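You operate a simulated robot arm through the tools that you are given. There is no shell and no other tool. Be economical: measure what you need, move in short steps, check, and stop when the job is done.

The job below is to be done with a simulated robot arm. You get a single attempt, and the scene is never put back.

TASK
Make smooth paint of the powder on the left plate at N23 with 2 drops of water.
Fine: water from the dish beside the three jars by the dropper; mix with the paddle and rinse it in that dish; grind with the muller; all teal-banded, all put back; leave the other plate's powder dry.

It is judged by the outcome, as a careful person would: the job done as asked, and still so three seconds after it is handed in. It fails if anything else is knocked over, pushed out of place, dropped, spilled or broken.

THE ROBOT
A 6-joint arm with a two-finger parallel gripper, fixed in place. Base frame: the origin is at the foot of the arm, x ahead of it, y to its left, z up; the work surface is at about z = 950. Units: mm, rad, N and s.
With the tool pointing down near the work surface it reaches from about 220 to 620 mm from the base axis. Its first joint turns from -1.152 to 1.152 rad. Payload 2.7 kg.
The tool frame sits at the grasp point between the pads (the TCP): z along the fingers, y along the line on which they close. The tips reach 23 mm beyond it. The gripper opens to 94 mm. The fingers are 38 mm wide and 10 mm thick; the gripper's body (54 by 96 mm) begins 39 mm behind the TCP.
Orientation is told as [roll, pitch, yaw] about the base's x, y, z axes, in that order, counted from this pose: with the fingers straight down and closing along the base's y, the tool's x points along the base's -x, its y along +y and its z along -z.

THE INTERFACE
- The arm moves only by the tool send_rows. Its argument "increments" is a list of rows, each an object (a shift or turn left out is 0, a gripper value left out holds the last) with "offset": the shift along the tool's x, y, z in mm, a list of three; "angular": the turn, a rotation vector about the tool's x, y, z in rad, a list of three; "hand": the opening, from 0 (shut) to 1 (fully open). In form: [{"offset": [x, y, z], "angular": [wx, wy, wz], "hand": hand}, ...]. A call has 1 to 8 rows; each row shifts and turns the commanded pose from where the row before left it, along the tool's axes as they then stand. Each row takes 0.2 s and may step no farther than 50 mm and 0.15 rad from the row before; otherwise, or with a gripper value out of range, the whole call is refused. Where a pose cannot be reached the arm comes as near as it can. A force on the tool above 90 N (or 10 N above the force at the start of the call, whichever is more), or a blocked arm, ends the call early, and 0.2 s more pass. The fingers move at their own pace (about 45 mm/s each) and stop on an object; they squeeze with about 23 N. The grip force told is the motor's: it shows also when the fingers shut on nothing. Time passes only in rows, and 0.2 s behind the last, so rows that do not move let the fingers close. It gives the time, the measured TCP pose, the force on the tool (base axes), the opening and the grip force at its end, in the units of the frame above (readings bear some noise), with the torque about the TCP (base axes, N m) and any sound that the robot's microphone picked up.
- Cameras (640 x 400 px; columns grow to the right, rows downward): "scene" is fixed at [89.3, -440.2, 1414.9]; the picture's right is [0.65, -0.76, 0.00], its down [-0.36, -0.31, -0.88] and it looks along [0.67, 0.57, -0.48] (base axes); focal length 214 px, centre (320, 200). "wrist" rides on the gripper at [86, 16, -75] in the tool frame; the picture's right is [-0.18, 0.98, 0.00], its down [-0.58, -0.11, -0.81] and it looks along [-0.79, -0.15, 0.59] (tool axes); focal length 243 px, centre (320, 200). There is no depth. A picture from a camera that has moved, and an enlarged one, comes with that camera's place and axes in the base frame and with its lens.
- snapshot(camera): a new picture of that camera. It takes no simulated time.
- enlarge(camera, box): a new picture of the part [left, top, right, bottom] of that camera's present view, enlarged. It takes no simulated time.
- finish_job(): hands the job in; it is judged then, once.

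Work in short steps. Places have to be worked out from the pictures, the camera data and where the tool is seen: move nearer, look again, correct. Check each grasp and each placing, and mend what went wrong. You have 120 turns and 84 pictures in all, those below and enlarged ones among them. Open the gripper and draw the arm clear of the work before you hand the job in, unless the task says otherwise.

The tools are called as a command line: name --argument value ..., lists and objects as JSON in quotes. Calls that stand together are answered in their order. send_rows: Moves the arm, as the interface text tells. Its arguments: {"type":"object","properties":{"increments":{"type":"array","items":{"type":"object","properties":{"offset":{"type":"array","items":{"type":"number"}},"angular":{"type":"array","items":{"type":"number"}},"hand":{"type":"number"}}}}},"required":["increments"]} The other tools are called the same way: snapshot (camera) takes a picture; enlarge (camera, box) takes an enlarged picture of a part of a camera's view; finish_job () hands the job in.

At the start:

```text
time_s: 0.0
position: [246.4, -161.5, 1318.5]
tool_rot: [0.0, -0.001, -0.001]
force: [0.4, -0.2, -0.3]
moment: [-0.01, -0.01, -0.02]
finger_gap: 94.1
grip_force: 0.0
```

scene: 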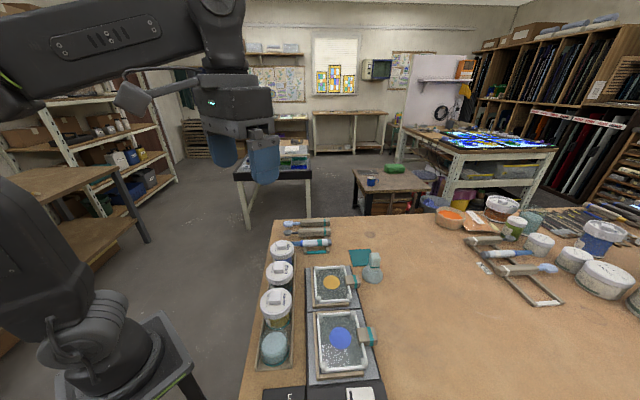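
wrist: 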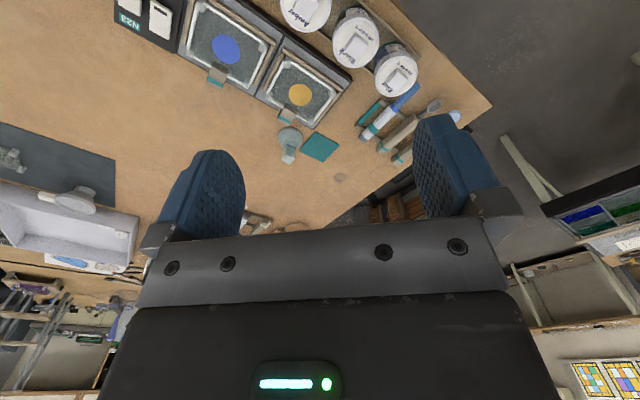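

I'll look closely at the work area from both cameras before moving.

enlarge --camera "scene" --box '[240, 210, 400, 310]'

enlarge --camera "scene" --box '[240, 300, 400, 400]'

enlarge --camera "wrist" --box '[100, 0, 500, 180]'

```text
4.00 times, centred on (320, 260) of scene
camera zoom: at [89.3, -440.2, 1414.9], right [0.65, -0.76, 0.0], down [-0.36, -0.31, -0.88], along [0.67, 0.57, -0.48], focal length 858 px, centre (320, -40)
```

zoom: 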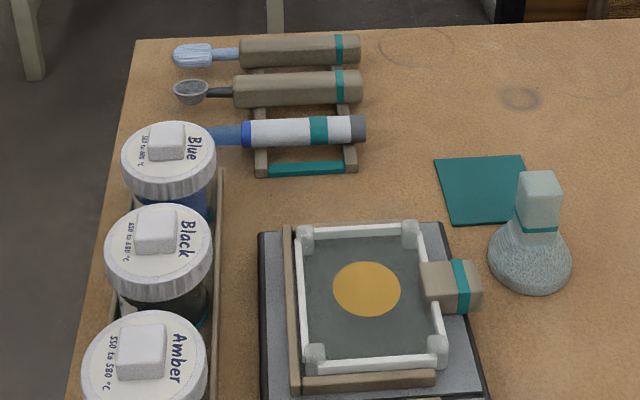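

```text
4.00 times, centred on (320, 350) of scene
camera zoom: at [89.3, -440.2, 1414.9], right [0.65, -0.76, 0.0], down [-0.36, -0.31, -0.88], along [0.67, 0.57, -0.48], focal length 858 px, centre (320, -400)
```

zoom: 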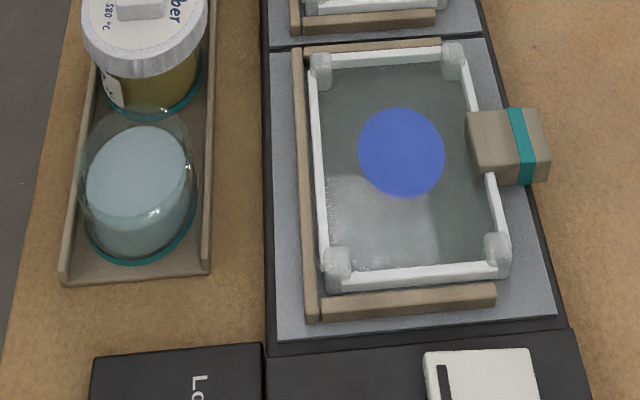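

```text
1.60 times, centred on (300, 90) of wrist
camera zoom: at [157.8, -145.1, 1393.0], right [0.18, 0.98, 0.0], down [0.58, -0.11, 0.81], along [0.79, -0.15, -0.59], focal length 388 px, centre (352, 376)
```

zoom: 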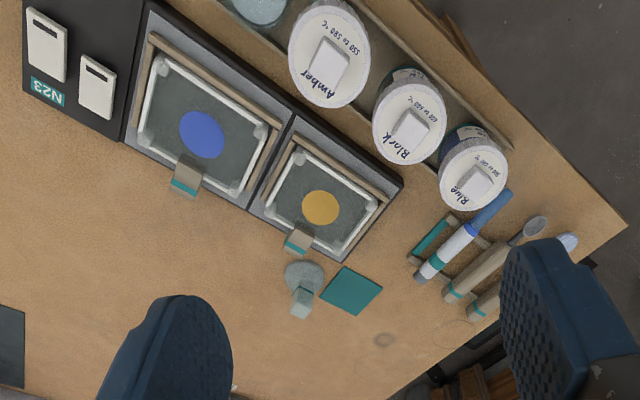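

The plates run along a 45° line: amber powder around (408,-210), blue around (309,-308). Seen from the arm and in the N23 label's reading direction, amber is the left one. I'll yaw to -45° and descend for a closer view.

send_rows --increments '[{"angular": [0, 0, 0.131], "offset": [0, 0, 20]}, {"angular": [0, 0, 0.131], "offset": [0, 0, 20]}, {"angular": [0, 0, 0.131], "offset": [0, 0, 20]}, {"angular": [0, 0, 0.131], "offset": [0, 0, 20]}, {"angular": [0, 0, 0.131], "offset": [0, 0, 20]}, {"angular": [0, 0, 0.131], "offset": [0, 0, 20]}]'

snapshot --camera "wrist"

```text
time_s: 1.4
position: [246.1, -161.2, 1198.2]
tool_rot: [0.0, 0.0, -0.789]
force: [-0.4, 0.0, 0.4]
moment: [0.05, 0.0, 0.05]
finger_gap: 93.9
grip_force: 0.0
```

```text
78 pictures are left
camera wrist: at [195.4, -89.3, 1272.6], right [0.83, 0.56, 0.0], down [0.33, -0.49, 0.81], along [0.45, -0.67, -0.59], focal length 243 px, centre (320, 200)
```

wrist: 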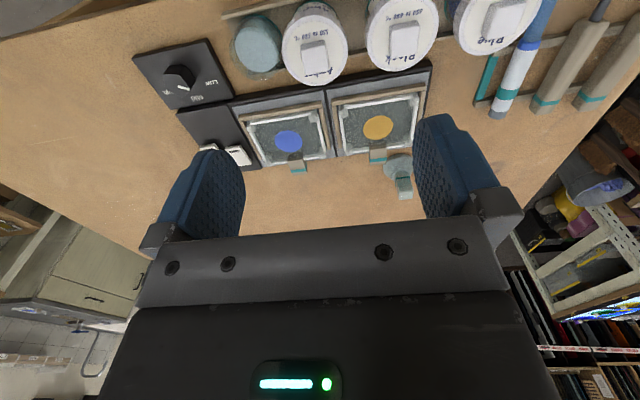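

A knob sits next to the plates. I'll enlarge the two areas of interest.

enlarge --camera "wrist" --box '[120, 10, 440, 210]'

enlarge --camera "wrist" --box '[440, 0, 640, 125]'

```text
2.00 times, centred on (280, 110) of wrist
camera zoom: at [195.4, -89.3, 1272.6], right [0.83, 0.56, 0.0], down [0.33, -0.49, 0.81], along [0.45, -0.67, -0.59], focal length 485 px, centre (400, 380)
```

zoom: 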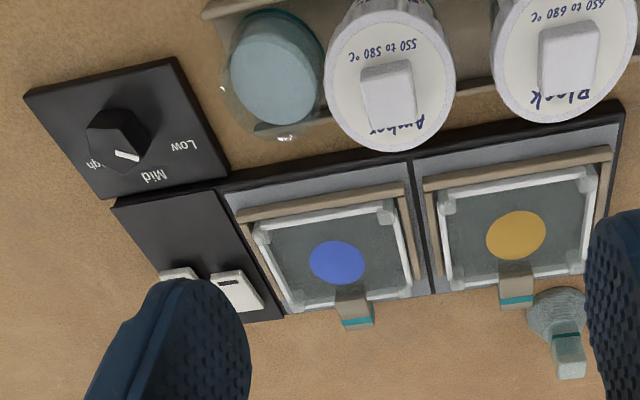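

```text
3.20 times, centred on (540, 62) of wrist
camera zoom: at [195.4, -89.3, 1272.6], right [0.83, 0.56, 0.0], down [0.33, -0.49, 0.81], along [0.45, -0.67, -0.59], focal length 776 px, centre (-384, 640)
```

zoom: 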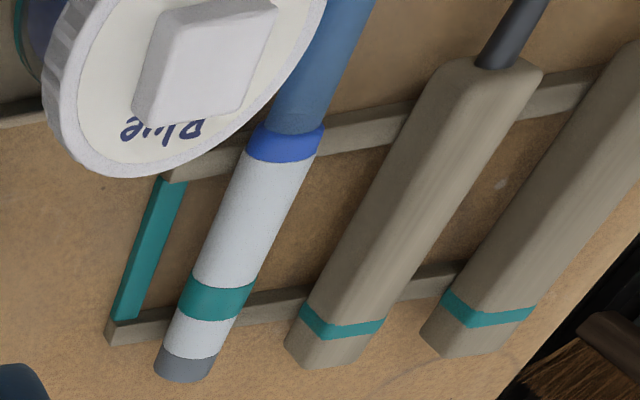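

Next I'll move over near the tool rack, staying high, to inspect the tools from the side.

send_rows --increments '[{"offset": [9.6, 41.7, 9.6]}, {"offset": [9.6, 41.7, 9.6]}, {"offset": [9.6, 41.7, 9.6]}, {"offset": [9.6, 41.7, 9.6]}, {"offset": [9.6, 41.7, 9.6]}]'

snapshot --camera "wrist"

```text
time_s: 2.6
position: [358.3, 21.6, 1152.1]
tool_rot: [0.001, -0.004, -0.787]
force: [-0.3, 0.6, -0.1]
moment: [0.01, 0.02, -0.01]
finger_gap: 93.9
grip_force: 0.1
```

```text
75 pictures are left
camera wrist: at [308.5, 94.4, 1226.6], right [0.83, 0.56, 0.0], down [0.33, -0.49, 0.81], along [0.46, -0.67, -0.59], focal length 243 px, centre (320, 200)
```

wrist: 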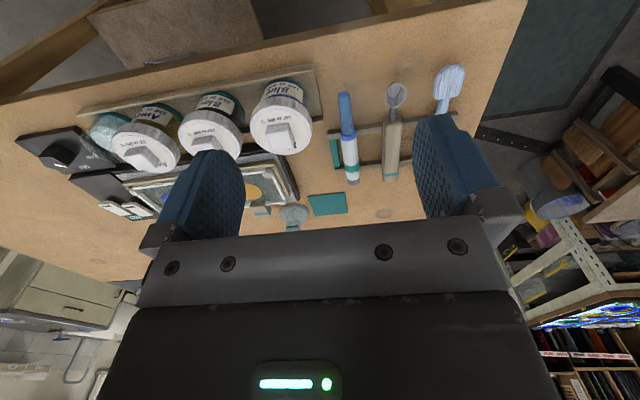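

enlarge --camera "wrist" --box '[310, 50, 490, 200]'

enlarge --camera "scene" --box '[265, 210, 345, 260]'

```text
2.67 times, centred on (400, 125) of wrist
camera zoom: at [308.5, 94.4, 1226.6], right [0.83, 0.56, 0.0], down [0.33, -0.49, 0.81], along [0.46, -0.67, -0.59], focal length 647 px, centre (107, 400)
```

zoom: 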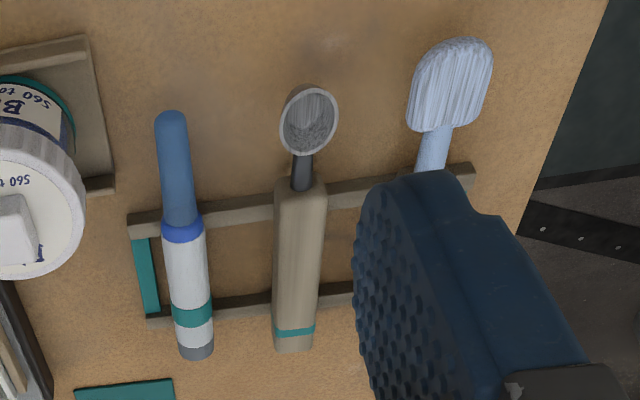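

```text
8.00 times, centred on (305, 235) of scene
camera zoom: at [89.3, -440.2, 1414.9], right [0.65, -0.76, 0.0], down [-0.36, -0.31, -0.88], along [0.67, 0.57, -0.48], focal length 1716 px, centre (440, -80)
```

zoom: 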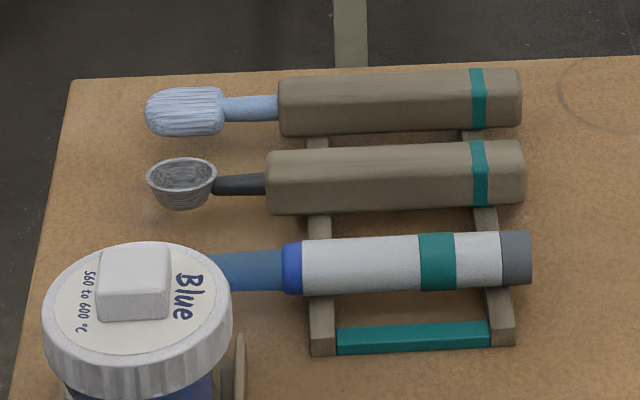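

The dropper's blue tip faces the base; its grip point between the rails is about (486,-88) at z≈972. I'll move over it with the gripper half open and verify.

send_rows --increments '[{"offset": [-42, 3.2, 20], "hand": 0.55}, {"offset": [-42, 3.2, 20]}, {"offset": [-42, 3.2, 20]}, {"offset": [-42, 3.2, 20]}]'

snapshot --camera "wrist"

enlarge --camera "scene" --box '[240, 180, 400, 280]'

```text
time_s: 3.6
position: [485.4, -89.9, 1071.2]
tool_rot: [0.002, -0.002, -0.786]
force: [-0.2, 0.1, -0.1]
moment: [-0.01, 0.0, 0.02]
finger_gap: 51.7
grip_force: 0.1
```

```text
72 pictures are left
camera wrist: at [435.0, -17.2, 1144.9], right [0.83, 0.56, 0.0], down [0.33, -0.49, 0.81], along [0.46, -0.67, -0.59], focal length 243 px, centre (320, 200)
```

wrist: 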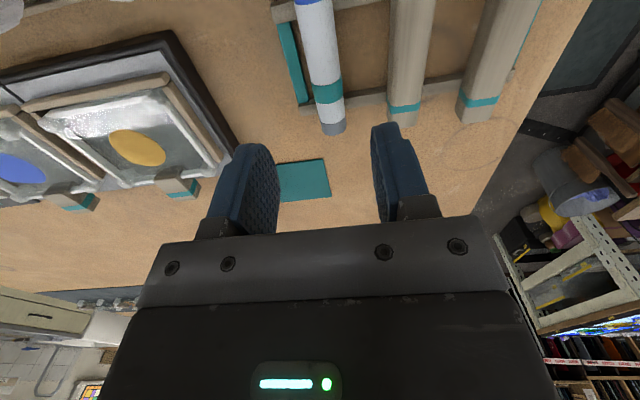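

```text
4.00 times, centred on (320, 230) of scene
camera zoom: at [89.3, -440.2, 1414.8], right [0.65, -0.76, 0.0], down [-0.36, -0.31, -0.88], along [0.67, 0.57, -0.48], focal length 858 px, centre (320, 80)
```

zoom: 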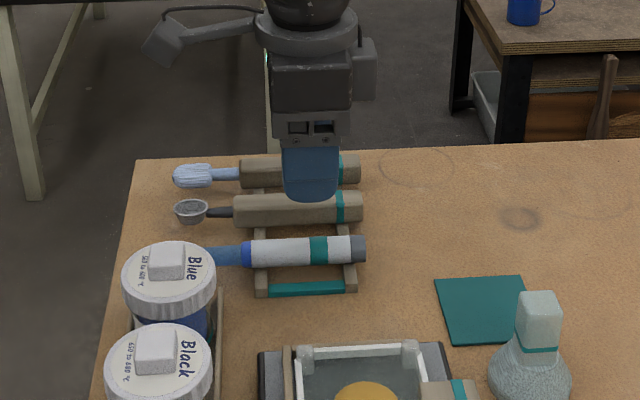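

The dropper line lies 3.6 mm toward tool +y, and my position along it is midway between the rails. I'll correct and descend to z≈980, then close.

send_rows --increments '[{"offset": [0, 3.6, 20]}, {"offset": [0, 0, 30]}, {"offset": [0, 0, 25]}, {"offset": [0, 0, 16]}, {"offset": [0, 0, 0]}]'

snapshot --camera "wrist"

```text
time_s: 4.8
position: [487.6, -86.5, 979.5]
tool_rot: [0.0, 0.001, -0.786]
force: [-0.4, 0.2, 1.1]
moment: [0.04, 0.0, 0.0]
finger_gap: 51.9
grip_force: 0.1
```

```text
70 pictures are left
camera wrist: at [437.5, -14.2, 1054.2], right [0.83, 0.56, 0.0], down [0.33, -0.49, 0.81], along [0.46, -0.67, -0.59], focal length 243 px, centre (320, 200)
```

wrist: 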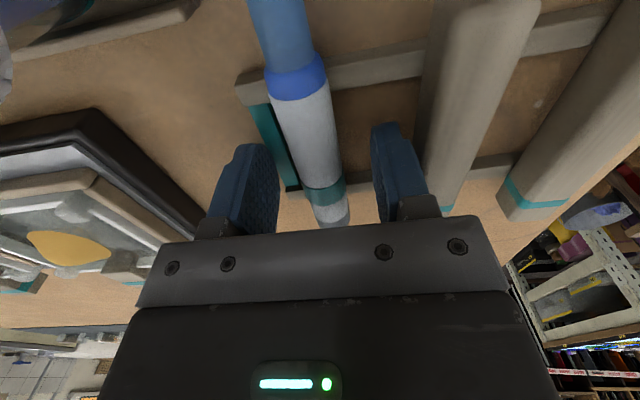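

The dropper is centred between the fingers. I'll close on it.

send_rows --increments '[{"hand": 0.15}, {}, {}, {}]'

```text
time_s: 5.8
position: [487.9, -85.2, 979.8]
tool_rot: [-0.001, 0.001, -0.784]
force: [-0.2, -0.8, -0.7]
moment: [-0.03, -0.01, -0.03]
finger_gap: 21.9
grip_force: 22.7
```

Gripped at 21.9 mm. Lifting straight up.

send_rows --increments '[{"offset": [0, 0, -30]}, {"offset": [0, 0, -40]}, {"offset": [0, 0, -45]}, {"offset": [0, 0, -45]}]'

snapshot --camera "wrist"

enlarge --camera "scene" --box '[220, 100, 420, 225]'

```text
time_s: 6.8
position: [492.4, -92.4, 1137.8]
tool_rot: [0.001, 0.001, -0.786]
force: [-1.1, -0.9, -0.9]
moment: [0.02, -0.01, 0.01]
finger_gap: 21.8
grip_force: 22.9
```

```text
69 pictures are left
camera wrist: at [441.7, -20.3, 1212.1], right [0.83, 0.56, 0.0], down [0.33, -0.49, 0.81], along [0.45, -0.67, -0.59], focal length 243 px, centre (320, 200)
```

wrist: 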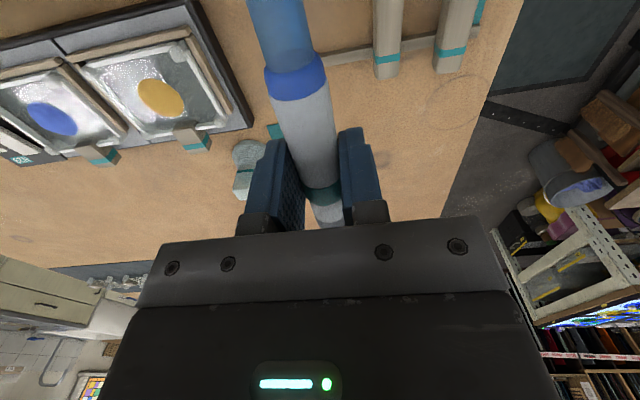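

```text
3.20 times, centred on (320, 162) of scene
camera zoom: at [89.3, -440.2, 1414.9], right [0.65, -0.76, 0.0], down [-0.36, -0.31, -0.88], along [0.67, 0.57, -0.48], focal length 686 px, centre (320, 320)
```

zoom: 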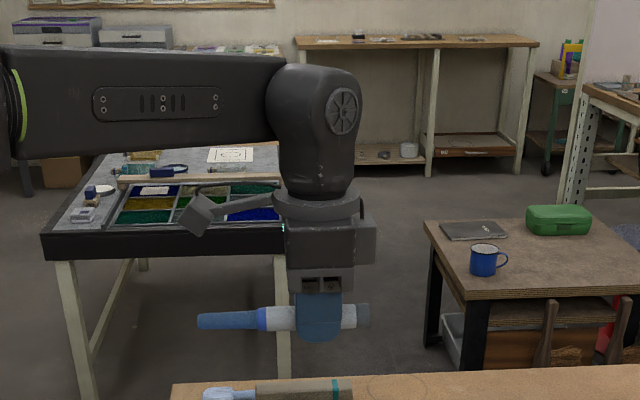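

The dropper is held level; the tip is about 104 mm along tool +x. I'll tilt it so the tip points down about 60°.

send_rows --increments '[{"angular": [0, -0.15, 0], "offset": [0, 0, -8]}, {"angular": [0, -0.15, 0], "offset": [0, 0, -8]}, {"angular": [0, -0.15, 0]}, {"angular": [0, -0.15, 0]}, {"angular": [0, -0.15, 0]}, {"angular": [0, -0.15, 0]}, {"angular": [0, -0.147, 0]}]'

snapshot --camera "scene"

snapshot --camera "wrist"

```text
time_s: 8.4
position: [486.8, -85.7, 1153.8]
tool_rot: [0.0, -1.049, -0.787]
force: [-0.1, -0.1, -0.8]
moment: [0.01, -0.01, -0.01]
finger_gap: 21.9
grip_force: 23.4
```

```text
67 pictures are left
```

scene: 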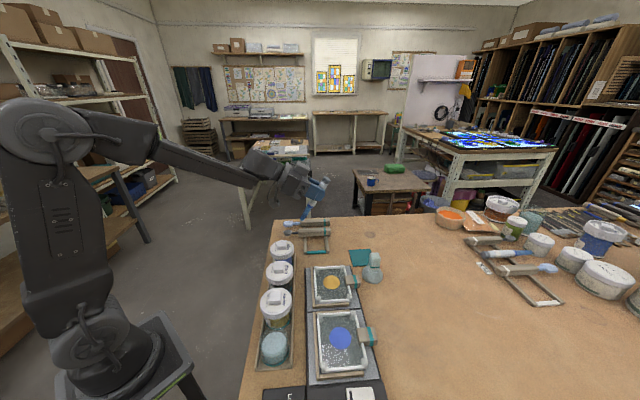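

```text
66 pictures are left
camera wrist: at [422.1, 1.8, 1117.4], right [0.76, 0.63, 0.16], down [-0.37, 0.21, 0.91], along [0.54, -0.75, 0.39], focal length 243 px, centre (320, 200)
```

wrist: 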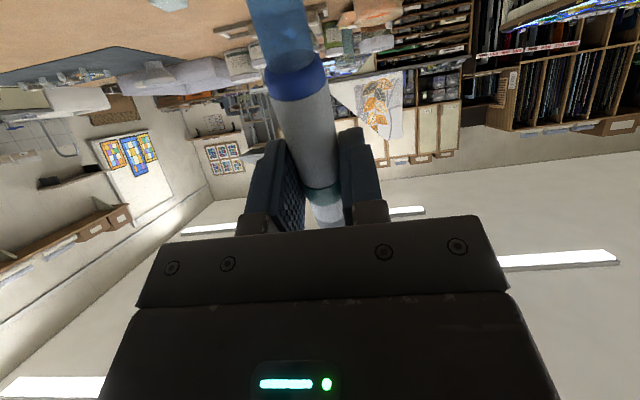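

Tilt works. I'll carry the dropper, raised, to above the dish (about (206,-223)).

send_rows --increments '[{"offset": [-1.7, -42.2, -10.2]}, {"offset": [-1.7, -42.2, -10.2]}, {"offset": [-1.7, -42.2, -10.2]}, {"offset": [-1.7, -42.2, -10.2]}, {"offset": [-1.7, -42.2, -10.2]}, {"offset": [-1.7, -42.2, -10.2]}, {"offset": [-1.7, -42.2, -10.2]}]'

enlarge --camera "scene" --box '[200, 250, 400, 400]'

snapshot --camera "wrist"

```text
time_s: 10.0
position: [240.0, -258.0, 1200.5]
tool_rot: [0.001, -1.048, -0.788]
force: [0.2, 0.1, -1.1]
moment: [0.0, 0.04, 0.01]
finger_gap: 21.8
grip_force: 22.6
```

```text
2.67 times, centred on (300, 325) of scene
camera zoom: at [89.3, -440.2, 1414.9], right [0.65, -0.76, 0.0], down [-0.36, -0.31, -0.88], along [0.67, 0.57, -0.48], focal length 572 px, centre (373, -133)
```

zoom: 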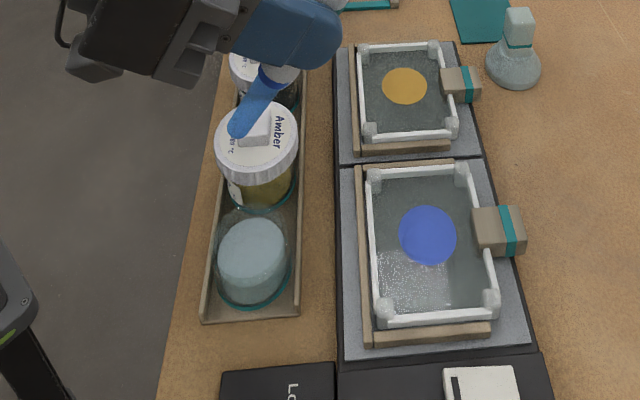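

```text
64 pictures are left
camera wrist: at [175.0, -170.8, 1162.8], right [0.76, 0.63, 0.16], down [-0.37, 0.21, 0.91], along [0.54, -0.75, 0.39], focal length 243 px, centre (320, 200)
```

wrist: 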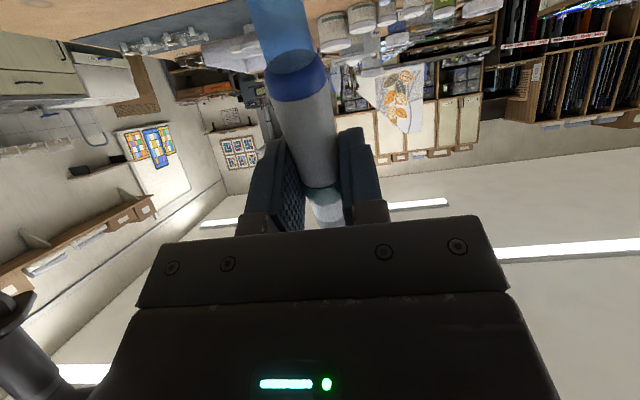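

Tip prediction matches the picture (tip at about (208,-226,1106)), right over the dish. I'll lower it to just above the water.

send_rows --increments '[{"offset": [33.8, 0.6, 18.8]}, {"offset": [33.8, 0.6, 18.8]}, {"offset": [33.8, 0.6, 18.8]}]'

enlarge --camera "scene" --box '[230, 300, 330, 400]'

```text
time_s: 10.8
position: [219.6, -266.5, 1156.1]
tool_rot: [0.007, -1.043, -0.787]
force: [0.3, -0.2, -1.2]
moment: [0.02, -0.02, -0.02]
finger_gap: 21.8
grip_force: 23.1
out of reach, approached as far as the arm can: row 1, 2, 3
```

```text
4.00 times, centred on (280, 350) of scene
camera zoom: at [89.3, -440.2, 1414.9], right [0.65, -0.76, 0.0], down [-0.36, -0.31, -0.88], along [0.67, 0.57, -0.48], focal length 858 px, centre (480, -400)
```

zoom: 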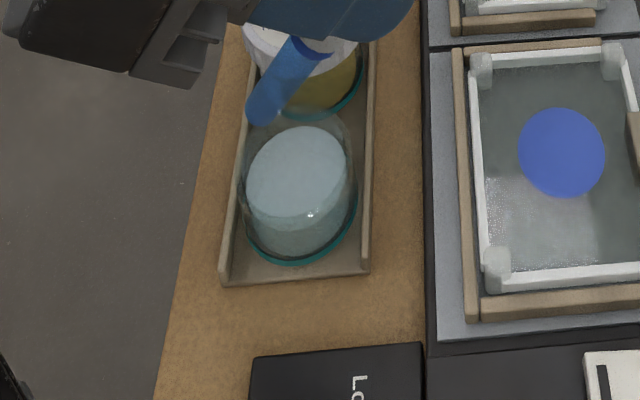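

That tilt is out of reach this close to the base. I'll reduce the tilt to about 47° and raise a little, then re-measure.

send_rows --increments '[{"offset": [-33.8, -0.6, -18.8]}, {"offset": [-33.8, -0.6, -18.8]}, {"angular": [0, 0.11, 0]}, {"angular": [0, 0.108, 0]}, {}]'

```text
time_s: 12.0
position: [218.9, -266.3, 1233.8]
tool_rot: [0.002, -0.826, -0.787]
force: [0.6, 0.1, -1.6]
moment: [0.01, 0.0, -0.04]
finger_gap: 21.6
grip_force: 22.8
```

Now lowering to put the tip about 45 mm above the water at the new tilt.

send_rows --increments '[{"offset": [21.2, 5.7, 26.5]}, {"offset": [21.2, 5.7, 26.5]}, {"offset": [21.2, 5.7, 26.5]}, {"offset": [21.2, 5.7, 26.5]}]'

enlarge --camera "scene" --box '[230, 300, 330, 400]'

```text
time_s: 13.0
position: [247.2, -264.6, 1100.4]
tool_rot: [0.001, -0.829, -0.788]
force: [0.5, -0.4, -1.4]
moment: [0.01, 0.0, -0.02]
finger_gap: 21.6
grip_force: 23.0
```

```text
4.00 times, centred on (280, 350) of scene
camera zoom: at [89.3, -440.2, 1414.9], right [0.65, -0.76, 0.0], down [-0.36, -0.31, -0.88], along [0.67, 0.57, -0.48], focal length 858 px, centre (480, -400)
```

zoom: 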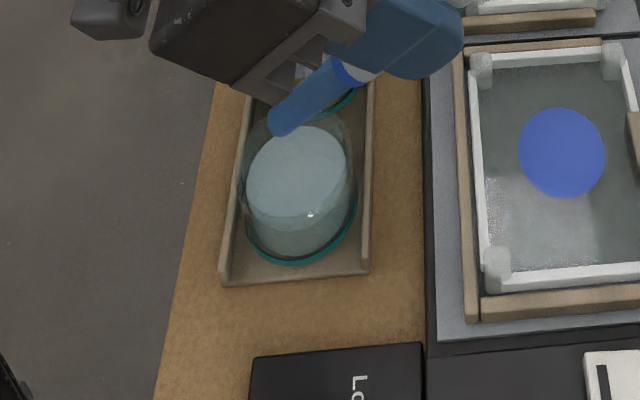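

Tip is over the dish centre. I'll lower slowly into the water, watching force and sound.

send_rows --increments '[{"offset": [10.1, 0, 9.3]}, {"offset": [10.1, 0, 9.3]}, {"offset": [10.1, 0, 9.3]}, {"offset": [7.4, 0, 6.8]}]'

enlarge --camera "scene" --box '[230, 300, 330, 400]'

```text
time_s: 14.0
position: [241.7, -270.3, 1086.4]
tool_rot: [0.0, -0.825, -0.785]
force: [0.8, 1.2, -1.7]
moment: [-0.02, 0.01, -0.01]
finger_gap: 21.6
grip_force: 23.1
out of reach, approached as far as the arm can: row 1, 2, 3, 4
```

```text
4.00 times, centred on (280, 350) of scene
camera zoom: at [89.3, -440.2, 1414.9], right [0.65, -0.76, 0.0], down [-0.36, -0.31, -0.88], along [0.67, 0.57, -0.48], focal length 858 px, centre (480, -400)
```

zoom: 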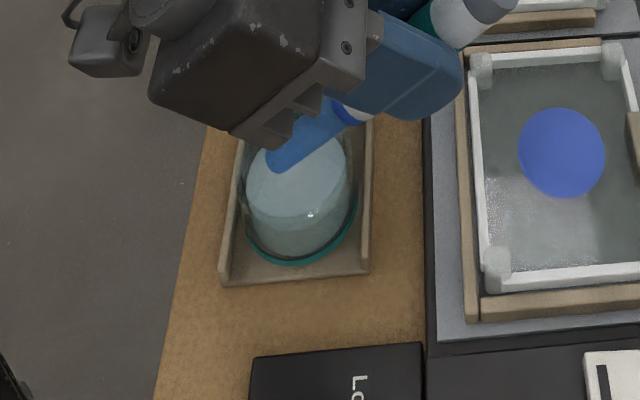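

The limit comes from the arm folding near its base; a 40° tilt should reach. I'll level the dropper slightly and re-aim over the dish.

send_rows --increments '[{"angular": [0, 0.125, 0]}, {"offset": [4.5, 9.2, 15]}, {}]'

enlarge --camera "scene" --box '[230, 300, 330, 400]'

```text
time_s: 14.8
position: [241.6, -270.0, 1086.3]
tool_rot: [0.005, -0.825, -0.786]
force: [-0.3, 0.0, -1.3]
moment: [0.01, 0.02, -0.04]
finger_gap: 21.7
grip_force: 22.9
out of reach, approached as far as the arm can: row 1, 2
```

```text
4.00 times, centred on (280, 350) of scene
camera zoom: at [89.3, -440.2, 1414.9], right [0.65, -0.76, 0.0], down [-0.36, -0.31, -0.88], along [0.67, 0.57, -0.48], focal length 858 px, centre (480, -400)
```

zoom: 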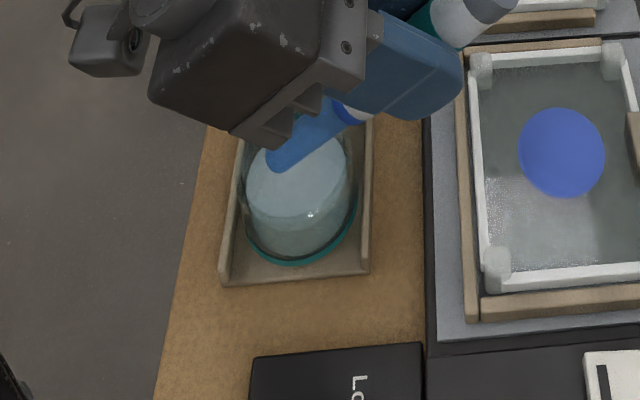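

I'm stuck on the reach boundary, so I'll raise first, then rotate.

send_rows --increments '[{"offset": [-20, 0, -20]}, {"angular": [0, 0.125, 0]}, {}]'

```text
time_s: 15.6
position: [239.4, -270.5, 1113.7]
tool_rot: [0.004, -0.697, -0.786]
force: [-0.4, 0.5, -0.5]
moment: [0.0, 0.05, -0.01]
finger_gap: 21.3
grip_force: 23.0
```

Now moving to hover at tip z≈1000 over the dish.

send_rows --increments '[{"offset": [-7, 11, 5]}, {"offset": [14, 0, 16]}, {"offset": [14, 0, 16]}]'

```text
time_s: 16.4
position: [253.2, -264.4, 1075.1]
tool_rot: [0.003, -0.703, -0.786]
force: [-0.3, -0.7, 0.0]
moment: [-0.01, -0.02, -0.01]
finger_gap: 21.6
grip_force: 23.1
```

Reachable here. Lowering the tip into the water.

send_rows --increments '[{"offset": [6, -3, 10.7]}, {"offset": [7.75, 0, 9.2]}, {"offset": [7.75, 0, 9.2]}, {}]'

enlarge --camera "scene" --box '[230, 300, 330, 400]'

```text
time_s: 17.4
position: [252.5, -270.7, 1050.2]
tool_rot: [0.004, -0.701, -0.786]
force: [-1.2, 0.7, 0.4]
moment: [0.02, 0.07, 0.06]
finger_gap: 21.3
grip_force: 22.7
out of reach, approached as far as the arm can: row 3
```

```text
4.00 times, centred on (280, 350) of scene
camera zoom: at [89.3, -440.2, 1414.9], right [0.65, -0.76, 0.0], down [-0.36, -0.31, -0.88], along [0.67, 0.57, -0.48], focal length 858 px, centre (480, -400)
```

zoom: 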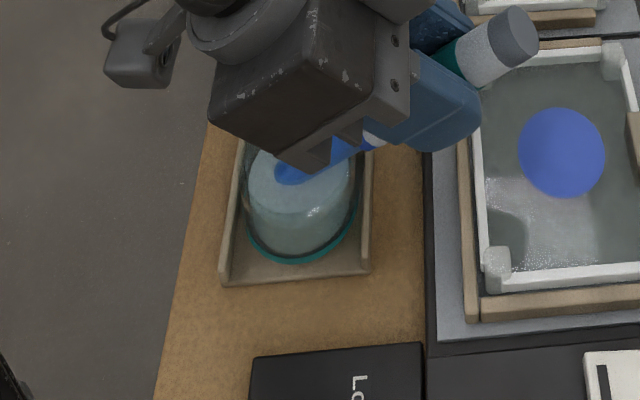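

The tip stops roughly 5–10 mm short because of the arm's fold limit. I'll lift, swing the approach to come from the -y side (yaw about -90°), where the arm folds less.

send_rows --increments '[{"offset": [-26, 0, -31]}, {"offset": [-26, 0, -31]}, {"angular": [0.0843, 0, 0.1]}, {"angular": [0.0843, 0, 0.1]}, {"angular": [0.0843, 0, 0.1]}, {"angular": [0.0843, 0, 0.1]}, {"angular": [0.0843, 0, 0.1]}, {"angular": [0.0843, 0, 0.1]}]'

enlarge --camera "scene" --box '[200, 250, 400, 400]'

```text
time_s: 19.2
position: [253.5, -270.6, 1130.4]
tool_rot: [0.002, -0.699, -1.574]
force: [0.3, -0.3, -0.8]
moment: [0.01, 0.0, 0.0]
finger_gap: 21.5
grip_force: 23.0
```

```text
2.67 times, centred on (300, 325) of scene
camera zoom: at [89.3, -440.2, 1414.9], right [0.65, -0.76, 0.0], down [-0.36, -0.31, -0.88], along [0.67, 0.57, -0.48], focal length 572 px, centre (373, -133)
```

zoom: 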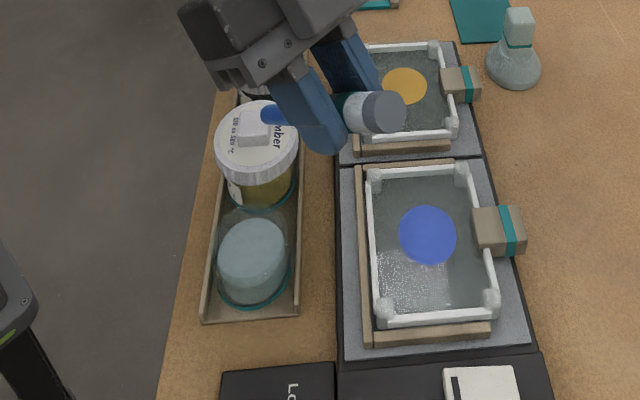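

Dish undisturbed. Adjusting tilt to 45° and moving over the dish.

send_rows --increments '[{"angular": [0, -0.086, 0]}, {"offset": [3, -23, 8]}, {"offset": [3, -22.5, 8]}, {"offset": [14.9, 0, 26.7]}, {}]'

enlarge --camera "scene" --box '[230, 300, 330, 400]'

```text
time_s: 20.4
position: [206.6, -285.5, 1085.0]
tool_rot: [0.0, -0.785, -1.57]
force: [0.0, 0.5, -0.8]
moment: [0.01, -0.02, 0.02]
finger_gap: 21.7
grip_force: 22.8
```

```text
4.00 times, centred on (280, 350) of scene
camera zoom: at [89.3, -440.2, 1414.9], right [0.65, -0.76, 0.0], down [-0.36, -0.31, -0.88], along [0.67, 0.57, -0.48], focal length 858 px, centre (480, -400)
```

zoom: 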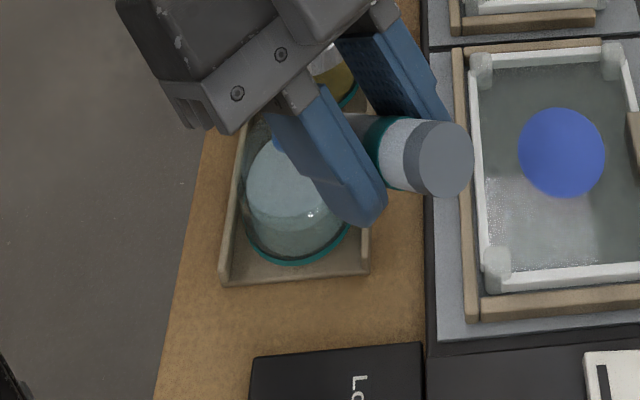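

Tip is over the dish. Descending slowly.

send_rows --increments '[{"offset": [7.8, 0, 7.8]}, {"offset": [7.8, 0, 7.8]}, {"offset": [7.8, 0, 7.8]}, {"offset": [7, 0, 7]}, {}]'

enlarge --camera "scene" --box '[230, 300, 330, 400]'

snapshot --camera "wrist"

```text
time_s: 21.6
position: [206.5, -286.1, 1042.7]
tool_rot: [0.007, -0.787, -1.573]
force: [1.7, 0.4, 14.7]
moment: [0.6, -0.09, -0.06]
finger_gap: 22.1
grip_force: 23.6
```

```text
4.00 times, centred on (280, 350) of scene
camera zoom: at [89.2, -440.1, 1414.9], right [0.65, -0.76, 0.0], down [-0.36, -0.31, -0.88], along [0.67, 0.57, -0.48], focal length 858 px, centre (480, -400)
```

zoom: 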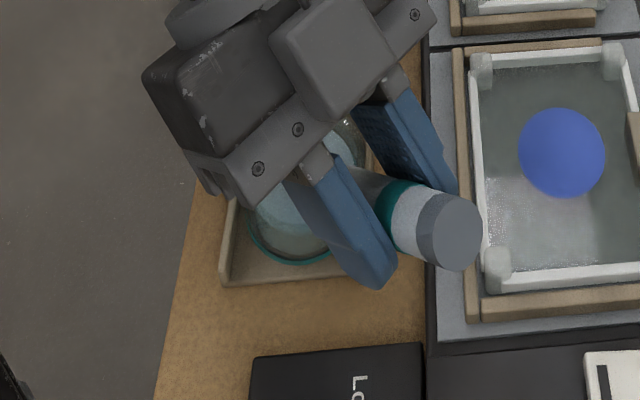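

```text
55 pictures are left
camera wrist: at [222.5, -172.9, 1033.6], right [0.98, -0.13, 0.13], down [-0.11, 0.16, 0.98], along [-0.15, -0.98, 0.14], focal length 243 px, centre (320, 200)
```

wrist: 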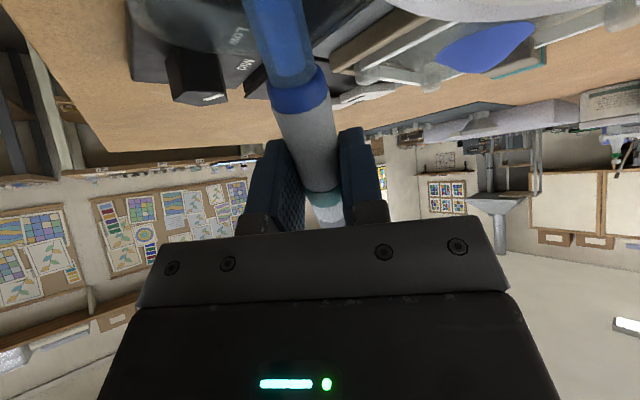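

There's 15 N upward, with moment indicating the shaft rests on the near rim (about 41 mm from the TCP). I'll lift a bit and shift the tip toward the far side of the dish.

send_rows --increments '[{"offset": [-4.2, 0, -4.2]}, {"offset": [7.8, 0, -7.8]}, {}]'

enlarge --camera "scene" --box '[230, 300, 330, 400]'

```text
time_s: 22.4
position: [205.4, -276.1, 1047.2]
tool_rot: [-0.002, -0.783, -1.569]
force: [-0.1, -2.1, 0.4]
moment: [-0.04, 0.0, 0.03]
finger_gap: 21.4
grip_force: 22.8
```

```text
4.00 times, centred on (280, 350) of scene
camera zoom: at [89.3, -440.3, 1414.8], right [0.65, -0.76, 0.0], down [-0.36, -0.31, -0.88], along [0.67, 0.57, -0.48], focal length 858 px, centre (480, -400)
```

zoom: 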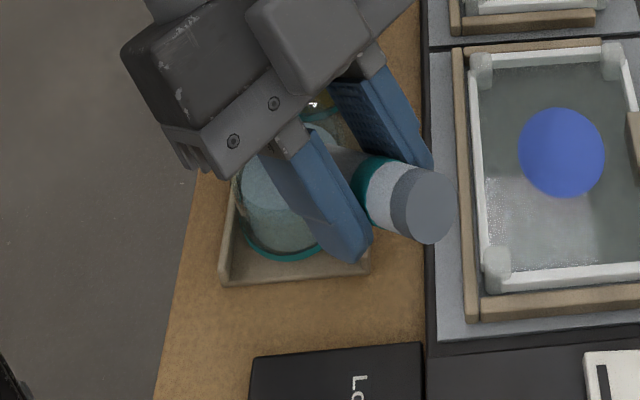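

Slight side force: the tip touched the far wall and nudged the dish a few mm. I'll back off 4 mm and go down 6 mm.

send_rows --increments '[{"offset": [-2.8, 0, 2.8]}, {"offset": [4.2, 0, 4.2]}, {}]'

enlarge --camera "scene" --box '[250, 320, 310, 370]'

```text
time_s: 23.2
position: [206.0, -279.4, 1040.3]
tool_rot: [0.004, -0.785, -1.57]
force: [-0.8, 0.7, 0.5]
moment: [0.06, -0.02, 0.02]
finger_gap: 21.7
grip_force: 23.2
```

```text
8.00 times, centred on (280, 345) of scene
camera zoom: at [89.3, -440.2, 1414.9], right [0.65, -0.76, 0.0], down [-0.36, -0.31, -0.88], along [0.67, 0.57, -0.48], focal length 1716 px, centre (640, -960)
```

zoom: 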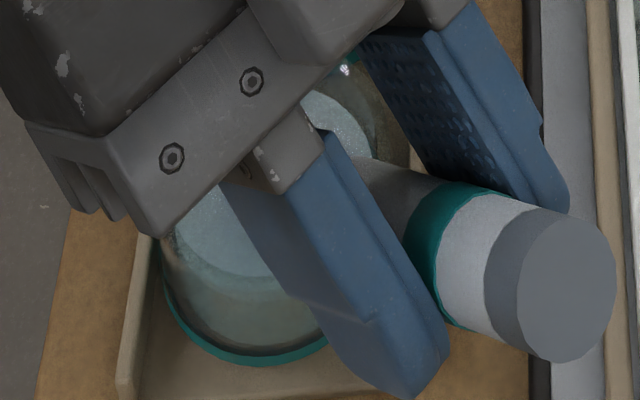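

Tip should now be submerged (≈z 965) with negligible force. I'll try a squeeze and relax while keeping the grip and listen for a sound.

send_rows --increments '[{"hand": 0}, {}, {"hand": 0.2}, {}, {}]'

```text
time_s: 24.4
position: [206.8, -280.5, 1041.4]
tool_rot: [0.002, -0.784, -1.572]
force: [-0.8, 0.9, -0.4]
moment: [0.01, -0.01, -0.02]
finger_gap: 21.7
grip_force: 22.6
```

No sound. I'll lift the tip clear, still over the dish, and look at the dropper for a sign of water.

send_rows --increments '[{"offset": [-14, 0, -14]}, {"offset": [-14, 0, -14]}, {}]'

enlarge --camera "wrist" --box '[220, 0, 420, 230]'

enlarge --camera "scene" --box '[250, 310, 330, 370]'

```text
time_s: 25.2
position: [205.9, -280.4, 1080.5]
tool_rot: [0.0, -0.785, -1.571]
force: [-0.4, 0.3, -0.2]
moment: [0.02, 0.02, -0.01]
finger_gap: 21.5
grip_force: 23.0
```

```text
1.74 times, centred on (320, 115) of wrist
camera zoom: at [220.4, -166.1, 1071.8], right [0.98, -0.13, 0.13], down [-0.11, 0.16, 0.98], along [-0.15, -0.98, 0.14], focal length 422 px, centre (320, 348)
```

zoom: 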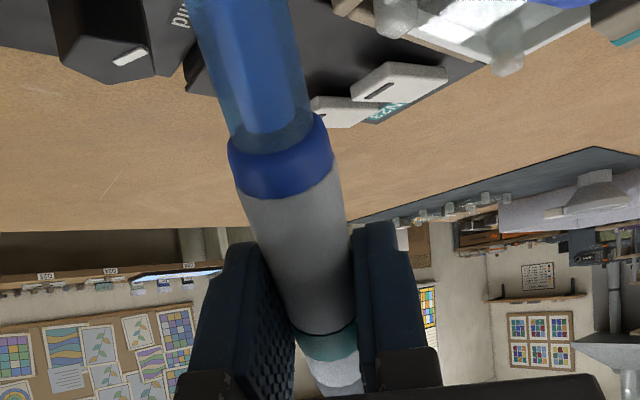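

```text
6.67 times, centred on (290, 340) of scene
camera zoom: at [89.3, -440.2, 1414.9], right [0.65, -0.76, 0.0], down [-0.36, -0.31, -0.88], along [0.67, 0.57, -0.48], focal length 1430 px, centre (520, -733)
```

zoom: 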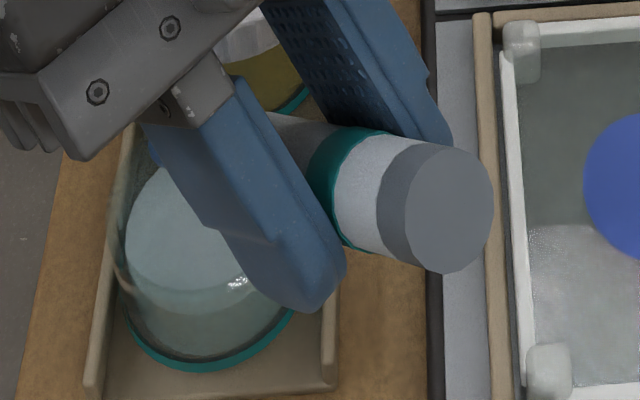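

A water column is now visible in the tube, so it has filled. Still over the dish, I'll test whether a squeeze releases a drop.

send_rows --increments '[{"hand": 0}, {}]'

enlarge --camera "wrist" --box '[220, 0, 420, 230]'

```text
time_s: 25.8
position: [204.1, -280.5, 1081.0]
tool_rot: [0.003, -0.785, -1.571]
force: [0.5, 0.1, -0.5]
moment: [-0.03, 0.02, 0.01]
finger_gap: 21.8
grip_force: 22.9
```

```text
1.74 times, centred on (320, 115) of wrist
camera zoom: at [220.4, -166.2, 1071.6], right [0.98, -0.13, 0.13], down [-0.11, 0.16, 0.98], along [-0.15, -0.98, 0.14], focal length 422 px, centre (320, 348)
```

zoom: 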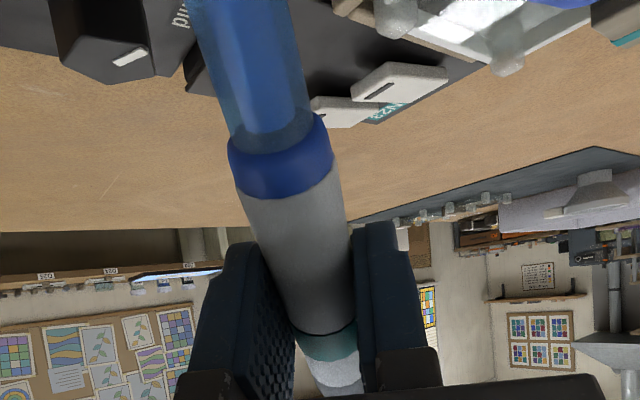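

No change, so drops must come another way (perhaps when low over the plate). Triangulating puts the amber powder at about (386,-224), z≈985. I'll lift and carry the dropper beside that plate, avoiding the blue one.

send_rows --increments '[{"offset": [-24.75, 0, -24.75]}, {"offset": [-24.75, 0, -24.75]}, {"offset": [3.4, 42.8, -3.4]}, {"offset": [3.4, 42.8, -3.4]}, {"offset": [3.4, 42.8, -3.4]}, {"offset": [3.4, 42.8, -3.4]}, {"offset": [3.4, 42.8, -3.4]}]'

```text
time_s: 27.4
position: [418.1, -250.5, 1148.8]
tool_rot: [0.001, -0.785, -1.571]
force: [0.7, -0.5, -1.0]
moment: [-0.02, 0.01, -0.04]
finger_gap: 21.8
grip_force: 23.0
```

Rotating back to yaw -45° and tilting to 60°.

send_rows --increments '[{"angular": [-0.0925, 0, -0.0925]}, {"angular": [-0.0925, 0, -0.0925]}, {"angular": [-0.0925, 0, -0.0925]}, {"angular": [-0.0925, 0, -0.0925]}, {"angular": [-0.0925, 0, -0.0925]}, {"angular": [-0.0925, 0, -0.0925]}, {"angular": [0, -0.132, 0]}, {"angular": [0, -0.132, 0]}]'

enlarge --camera "scene" --box '[270, 220, 400, 320]'

```text
time_s: 29.2
position: [420.1, -255.0, 1150.6]
tool_rot: [0.016, -1.045, -0.798]
force: [0.2, 0.3, -0.8]
moment: [-0.02, -0.02, 0.01]
finger_gap: 21.7
grip_force: 23.0
```

```text
4.00 times, centred on (335, 270) of scene
camera zoom: at [89.3, -440.3, 1414.8], right [0.65, -0.76, 0.0], down [-0.36, -0.31, -0.88], along [0.67, 0.57, -0.48], focal length 858 px, centre (260, -80)
```

zoom: 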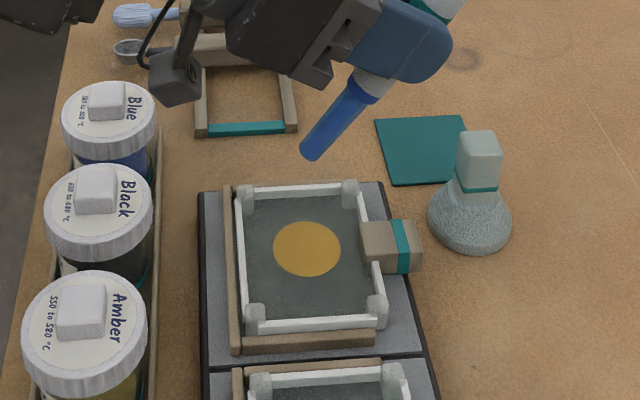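

Tip is at about (390,-224,1061), powder right below. I'll lower to about 25 mm above the plate and check.

send_rows --increments '[{"offset": [22.3, -1.5, 11.4]}, {"offset": [22.3, -1.5, 11.4]}, {}]'

enlarge --camera "scene" --box '[290, 240, 370, 300]'

```text
time_s: 30.0
position: [417.8, -255.1, 1098.9]
tool_rot: [0.002, -1.048, -0.788]
force: [0.4, -0.1, -0.1]
moment: [0.02, -0.05, 0.02]
finger_gap: 21.5
grip_force: 23.2
```

```text
6.67 times, centred on (330, 270) of scene
camera zoom: at [89.3, -440.2, 1414.9], right [0.65, -0.76, 0.0], down [-0.36, -0.31, -0.88], along [0.67, 0.57, -0.48], focal length 1430 px, centre (253, -267)
```

zoom: 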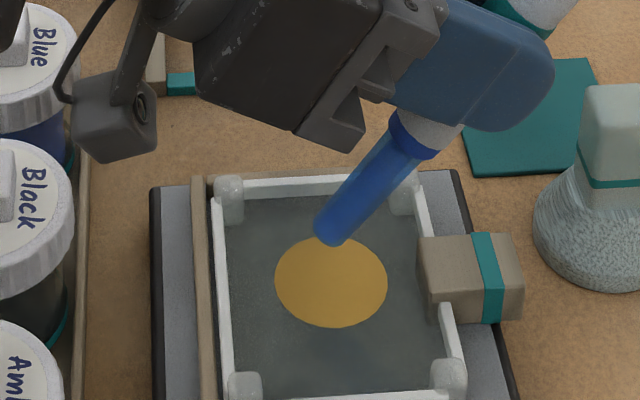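

No drop yet at about 24 mm above. I'll try one relax–squeeze here, then look.

send_rows --increments '[{"hand": 0.2}, {}, {"hand": 0}, {}]'

enlarge --camera "scene" --box '[290, 240, 370, 300]'

```text
time_s: 31.0
position: [416.8, -254.4, 1099.2]
tool_rot: [0.0, -1.051, -0.784]
force: [0.8, 0.3, -1.3]
moment: [0.02, -0.03, 0.02]
finger_gap: 21.7
grip_force: 22.9
```

```text
6.67 times, centred on (330, 270) of scene
camera zoom: at [89.3, -440.2, 1414.9], right [0.65, -0.76, 0.0], down [-0.36, -0.31, -0.88], along [0.67, 0.57, -0.48], focal length 1430 px, centre (253, -267)
```

zoom: 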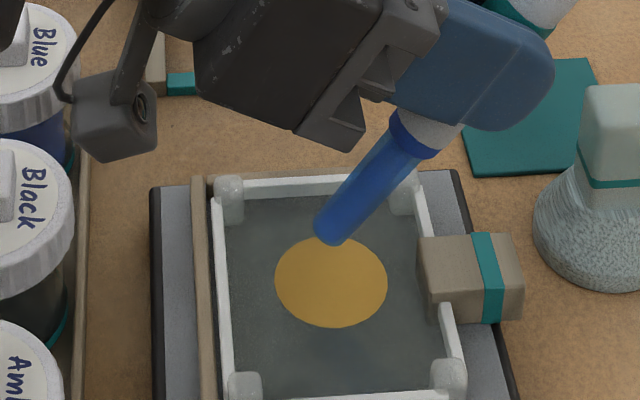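

Nothing. I'll lower 10 mm more and check again.

send_rows --increments '[{"offset": [8.7, 0, 5]}, {}]'

enlarge --camera "scene" --box '[290, 240, 370, 300]'

```text
time_s: 31.6
position: [416.8, -254.8, 1090.3]
tool_rot: [0.003, -1.05, -0.784]
force: [-1.0, 0.0, -1.7]
moment: [-0.01, 0.0, -0.01]
finger_gap: 21.8
grip_force: 22.3
```

```text
6.67 times, centred on (330, 270) of scene
camera zoom: at [89.3, -440.2, 1414.9], right [0.65, -0.76, 0.0], down [-0.36, -0.31, -0.88], along [0.67, 0.57, -0.48], focal length 1430 px, centre (253, -267)
```

zoom: 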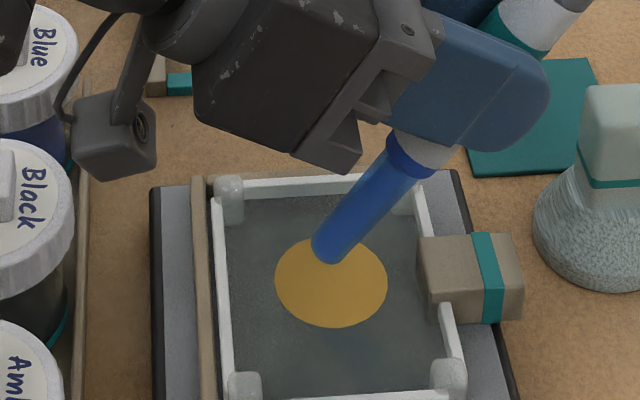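

Still none. Another 8 mm brings it close to touching.

send_rows --increments '[{"offset": [6.9, 0, 4]}, {}]'

enlarge --camera "scene" --box '[290, 240, 370, 300]'

```text
time_s: 32.2
position: [417.5, -255.2, 1082.7]
tool_rot: [0.001, -1.05, -0.788]
force: [0.1, 0.6, -1.5]
moment: [-0.03, 0.0, 0.05]
finger_gap: 21.5
grip_force: 23.0
```

```text
6.67 times, centred on (330, 270) of scene
camera zoom: at [89.3, -440.2, 1414.9], right [0.65, -0.76, 0.0], down [-0.36, -0.31, -0.88], along [0.67, 0.57, -0.48], focal length 1430 px, centre (253, -267)
```

zoom: 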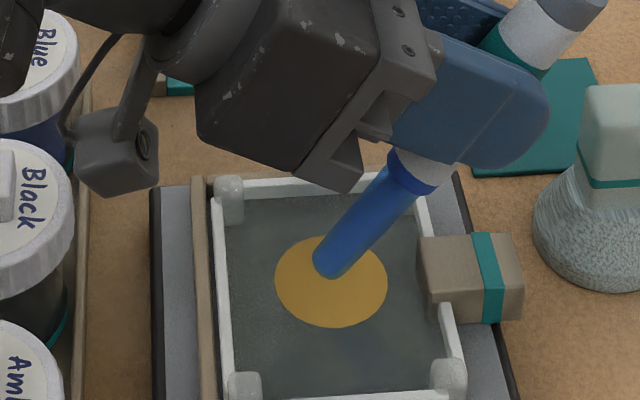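

Still no drop and no contact. Lowering another 5 mm.

send_rows --increments '[{"offset": [4.3, 0, 2.5]}, {}]'

enlarge --camera "scene" --box '[290, 240, 370, 300]'

```text
time_s: 32.8
position: [417.0, -254.4, 1077.0]
tool_rot: [0.002, -1.05, -0.785]
force: [-0.1, 0.3, -1.1]
moment: [0.02, 0.0, -0.04]
finger_gap: 21.6
grip_force: 23.7
```

```text
6.67 times, centred on (330, 270) of scene
camera zoom: at [89.3, -440.2, 1414.9], right [0.65, -0.76, 0.0], down [-0.36, -0.31, -0.88], along [0.67, 0.57, -0.48], focal length 1430 px, centre (253, -267)
```

zoom: 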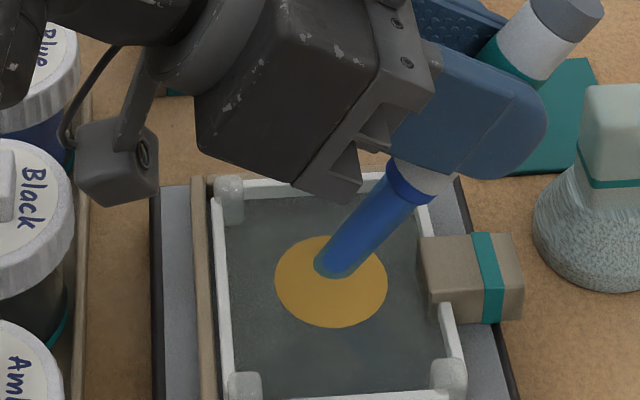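

The tip's end changed colour — it may have touched. I'll lift 20 mm and look at the powder.

send_rows --increments '[{"offset": [-17.3, 0, -10]}, {}]'

enlarge --camera "scene" --box '[310, 250, 350, 290]'

enlarge --camera "wrist" --box '[220, 0, 420, 230]'

```text
time_s: 33.4
position: [418.0, -254.1, 1096.8]
tool_rot: [0.002, -1.048, -0.786]
force: [0.2, 0.4, -1.0]
moment: [0.03, -0.01, 0.01]
finger_gap: 21.6
grip_force: 23.1
```

```text
10.00 times, centred on (330, 270) of scene
camera zoom: at [89.3, -440.2, 1414.9], right [0.65, -0.76, 0.0], down [-0.36, -0.31, -0.88], along [0.67, 0.57, -0.48], focal length 2145 px, centre (220, -500)
```

zoom: 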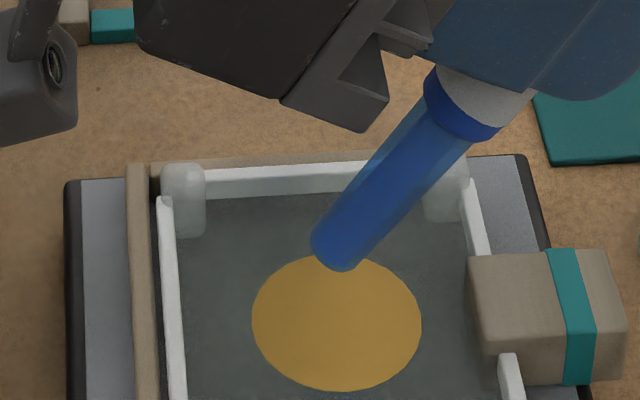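

```text
1.74 times, centred on (320, 115) of wrist
camera zoom: at [352.8, -166.8, 1059.3], right [0.76, 0.63, 0.16], down [-0.37, 0.21, 0.91], along [0.54, -0.75, 0.39], focal length 422 px, centre (320, 348)
```

zoom: 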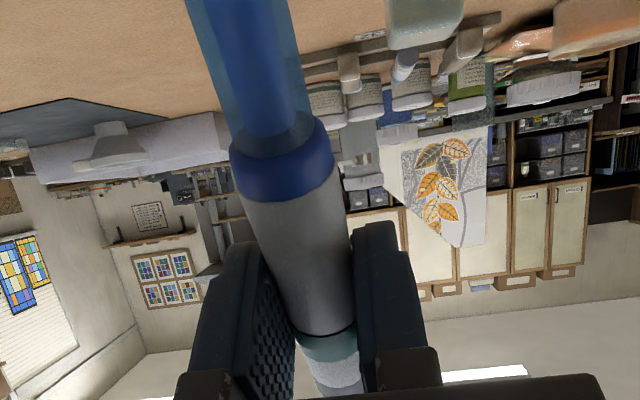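

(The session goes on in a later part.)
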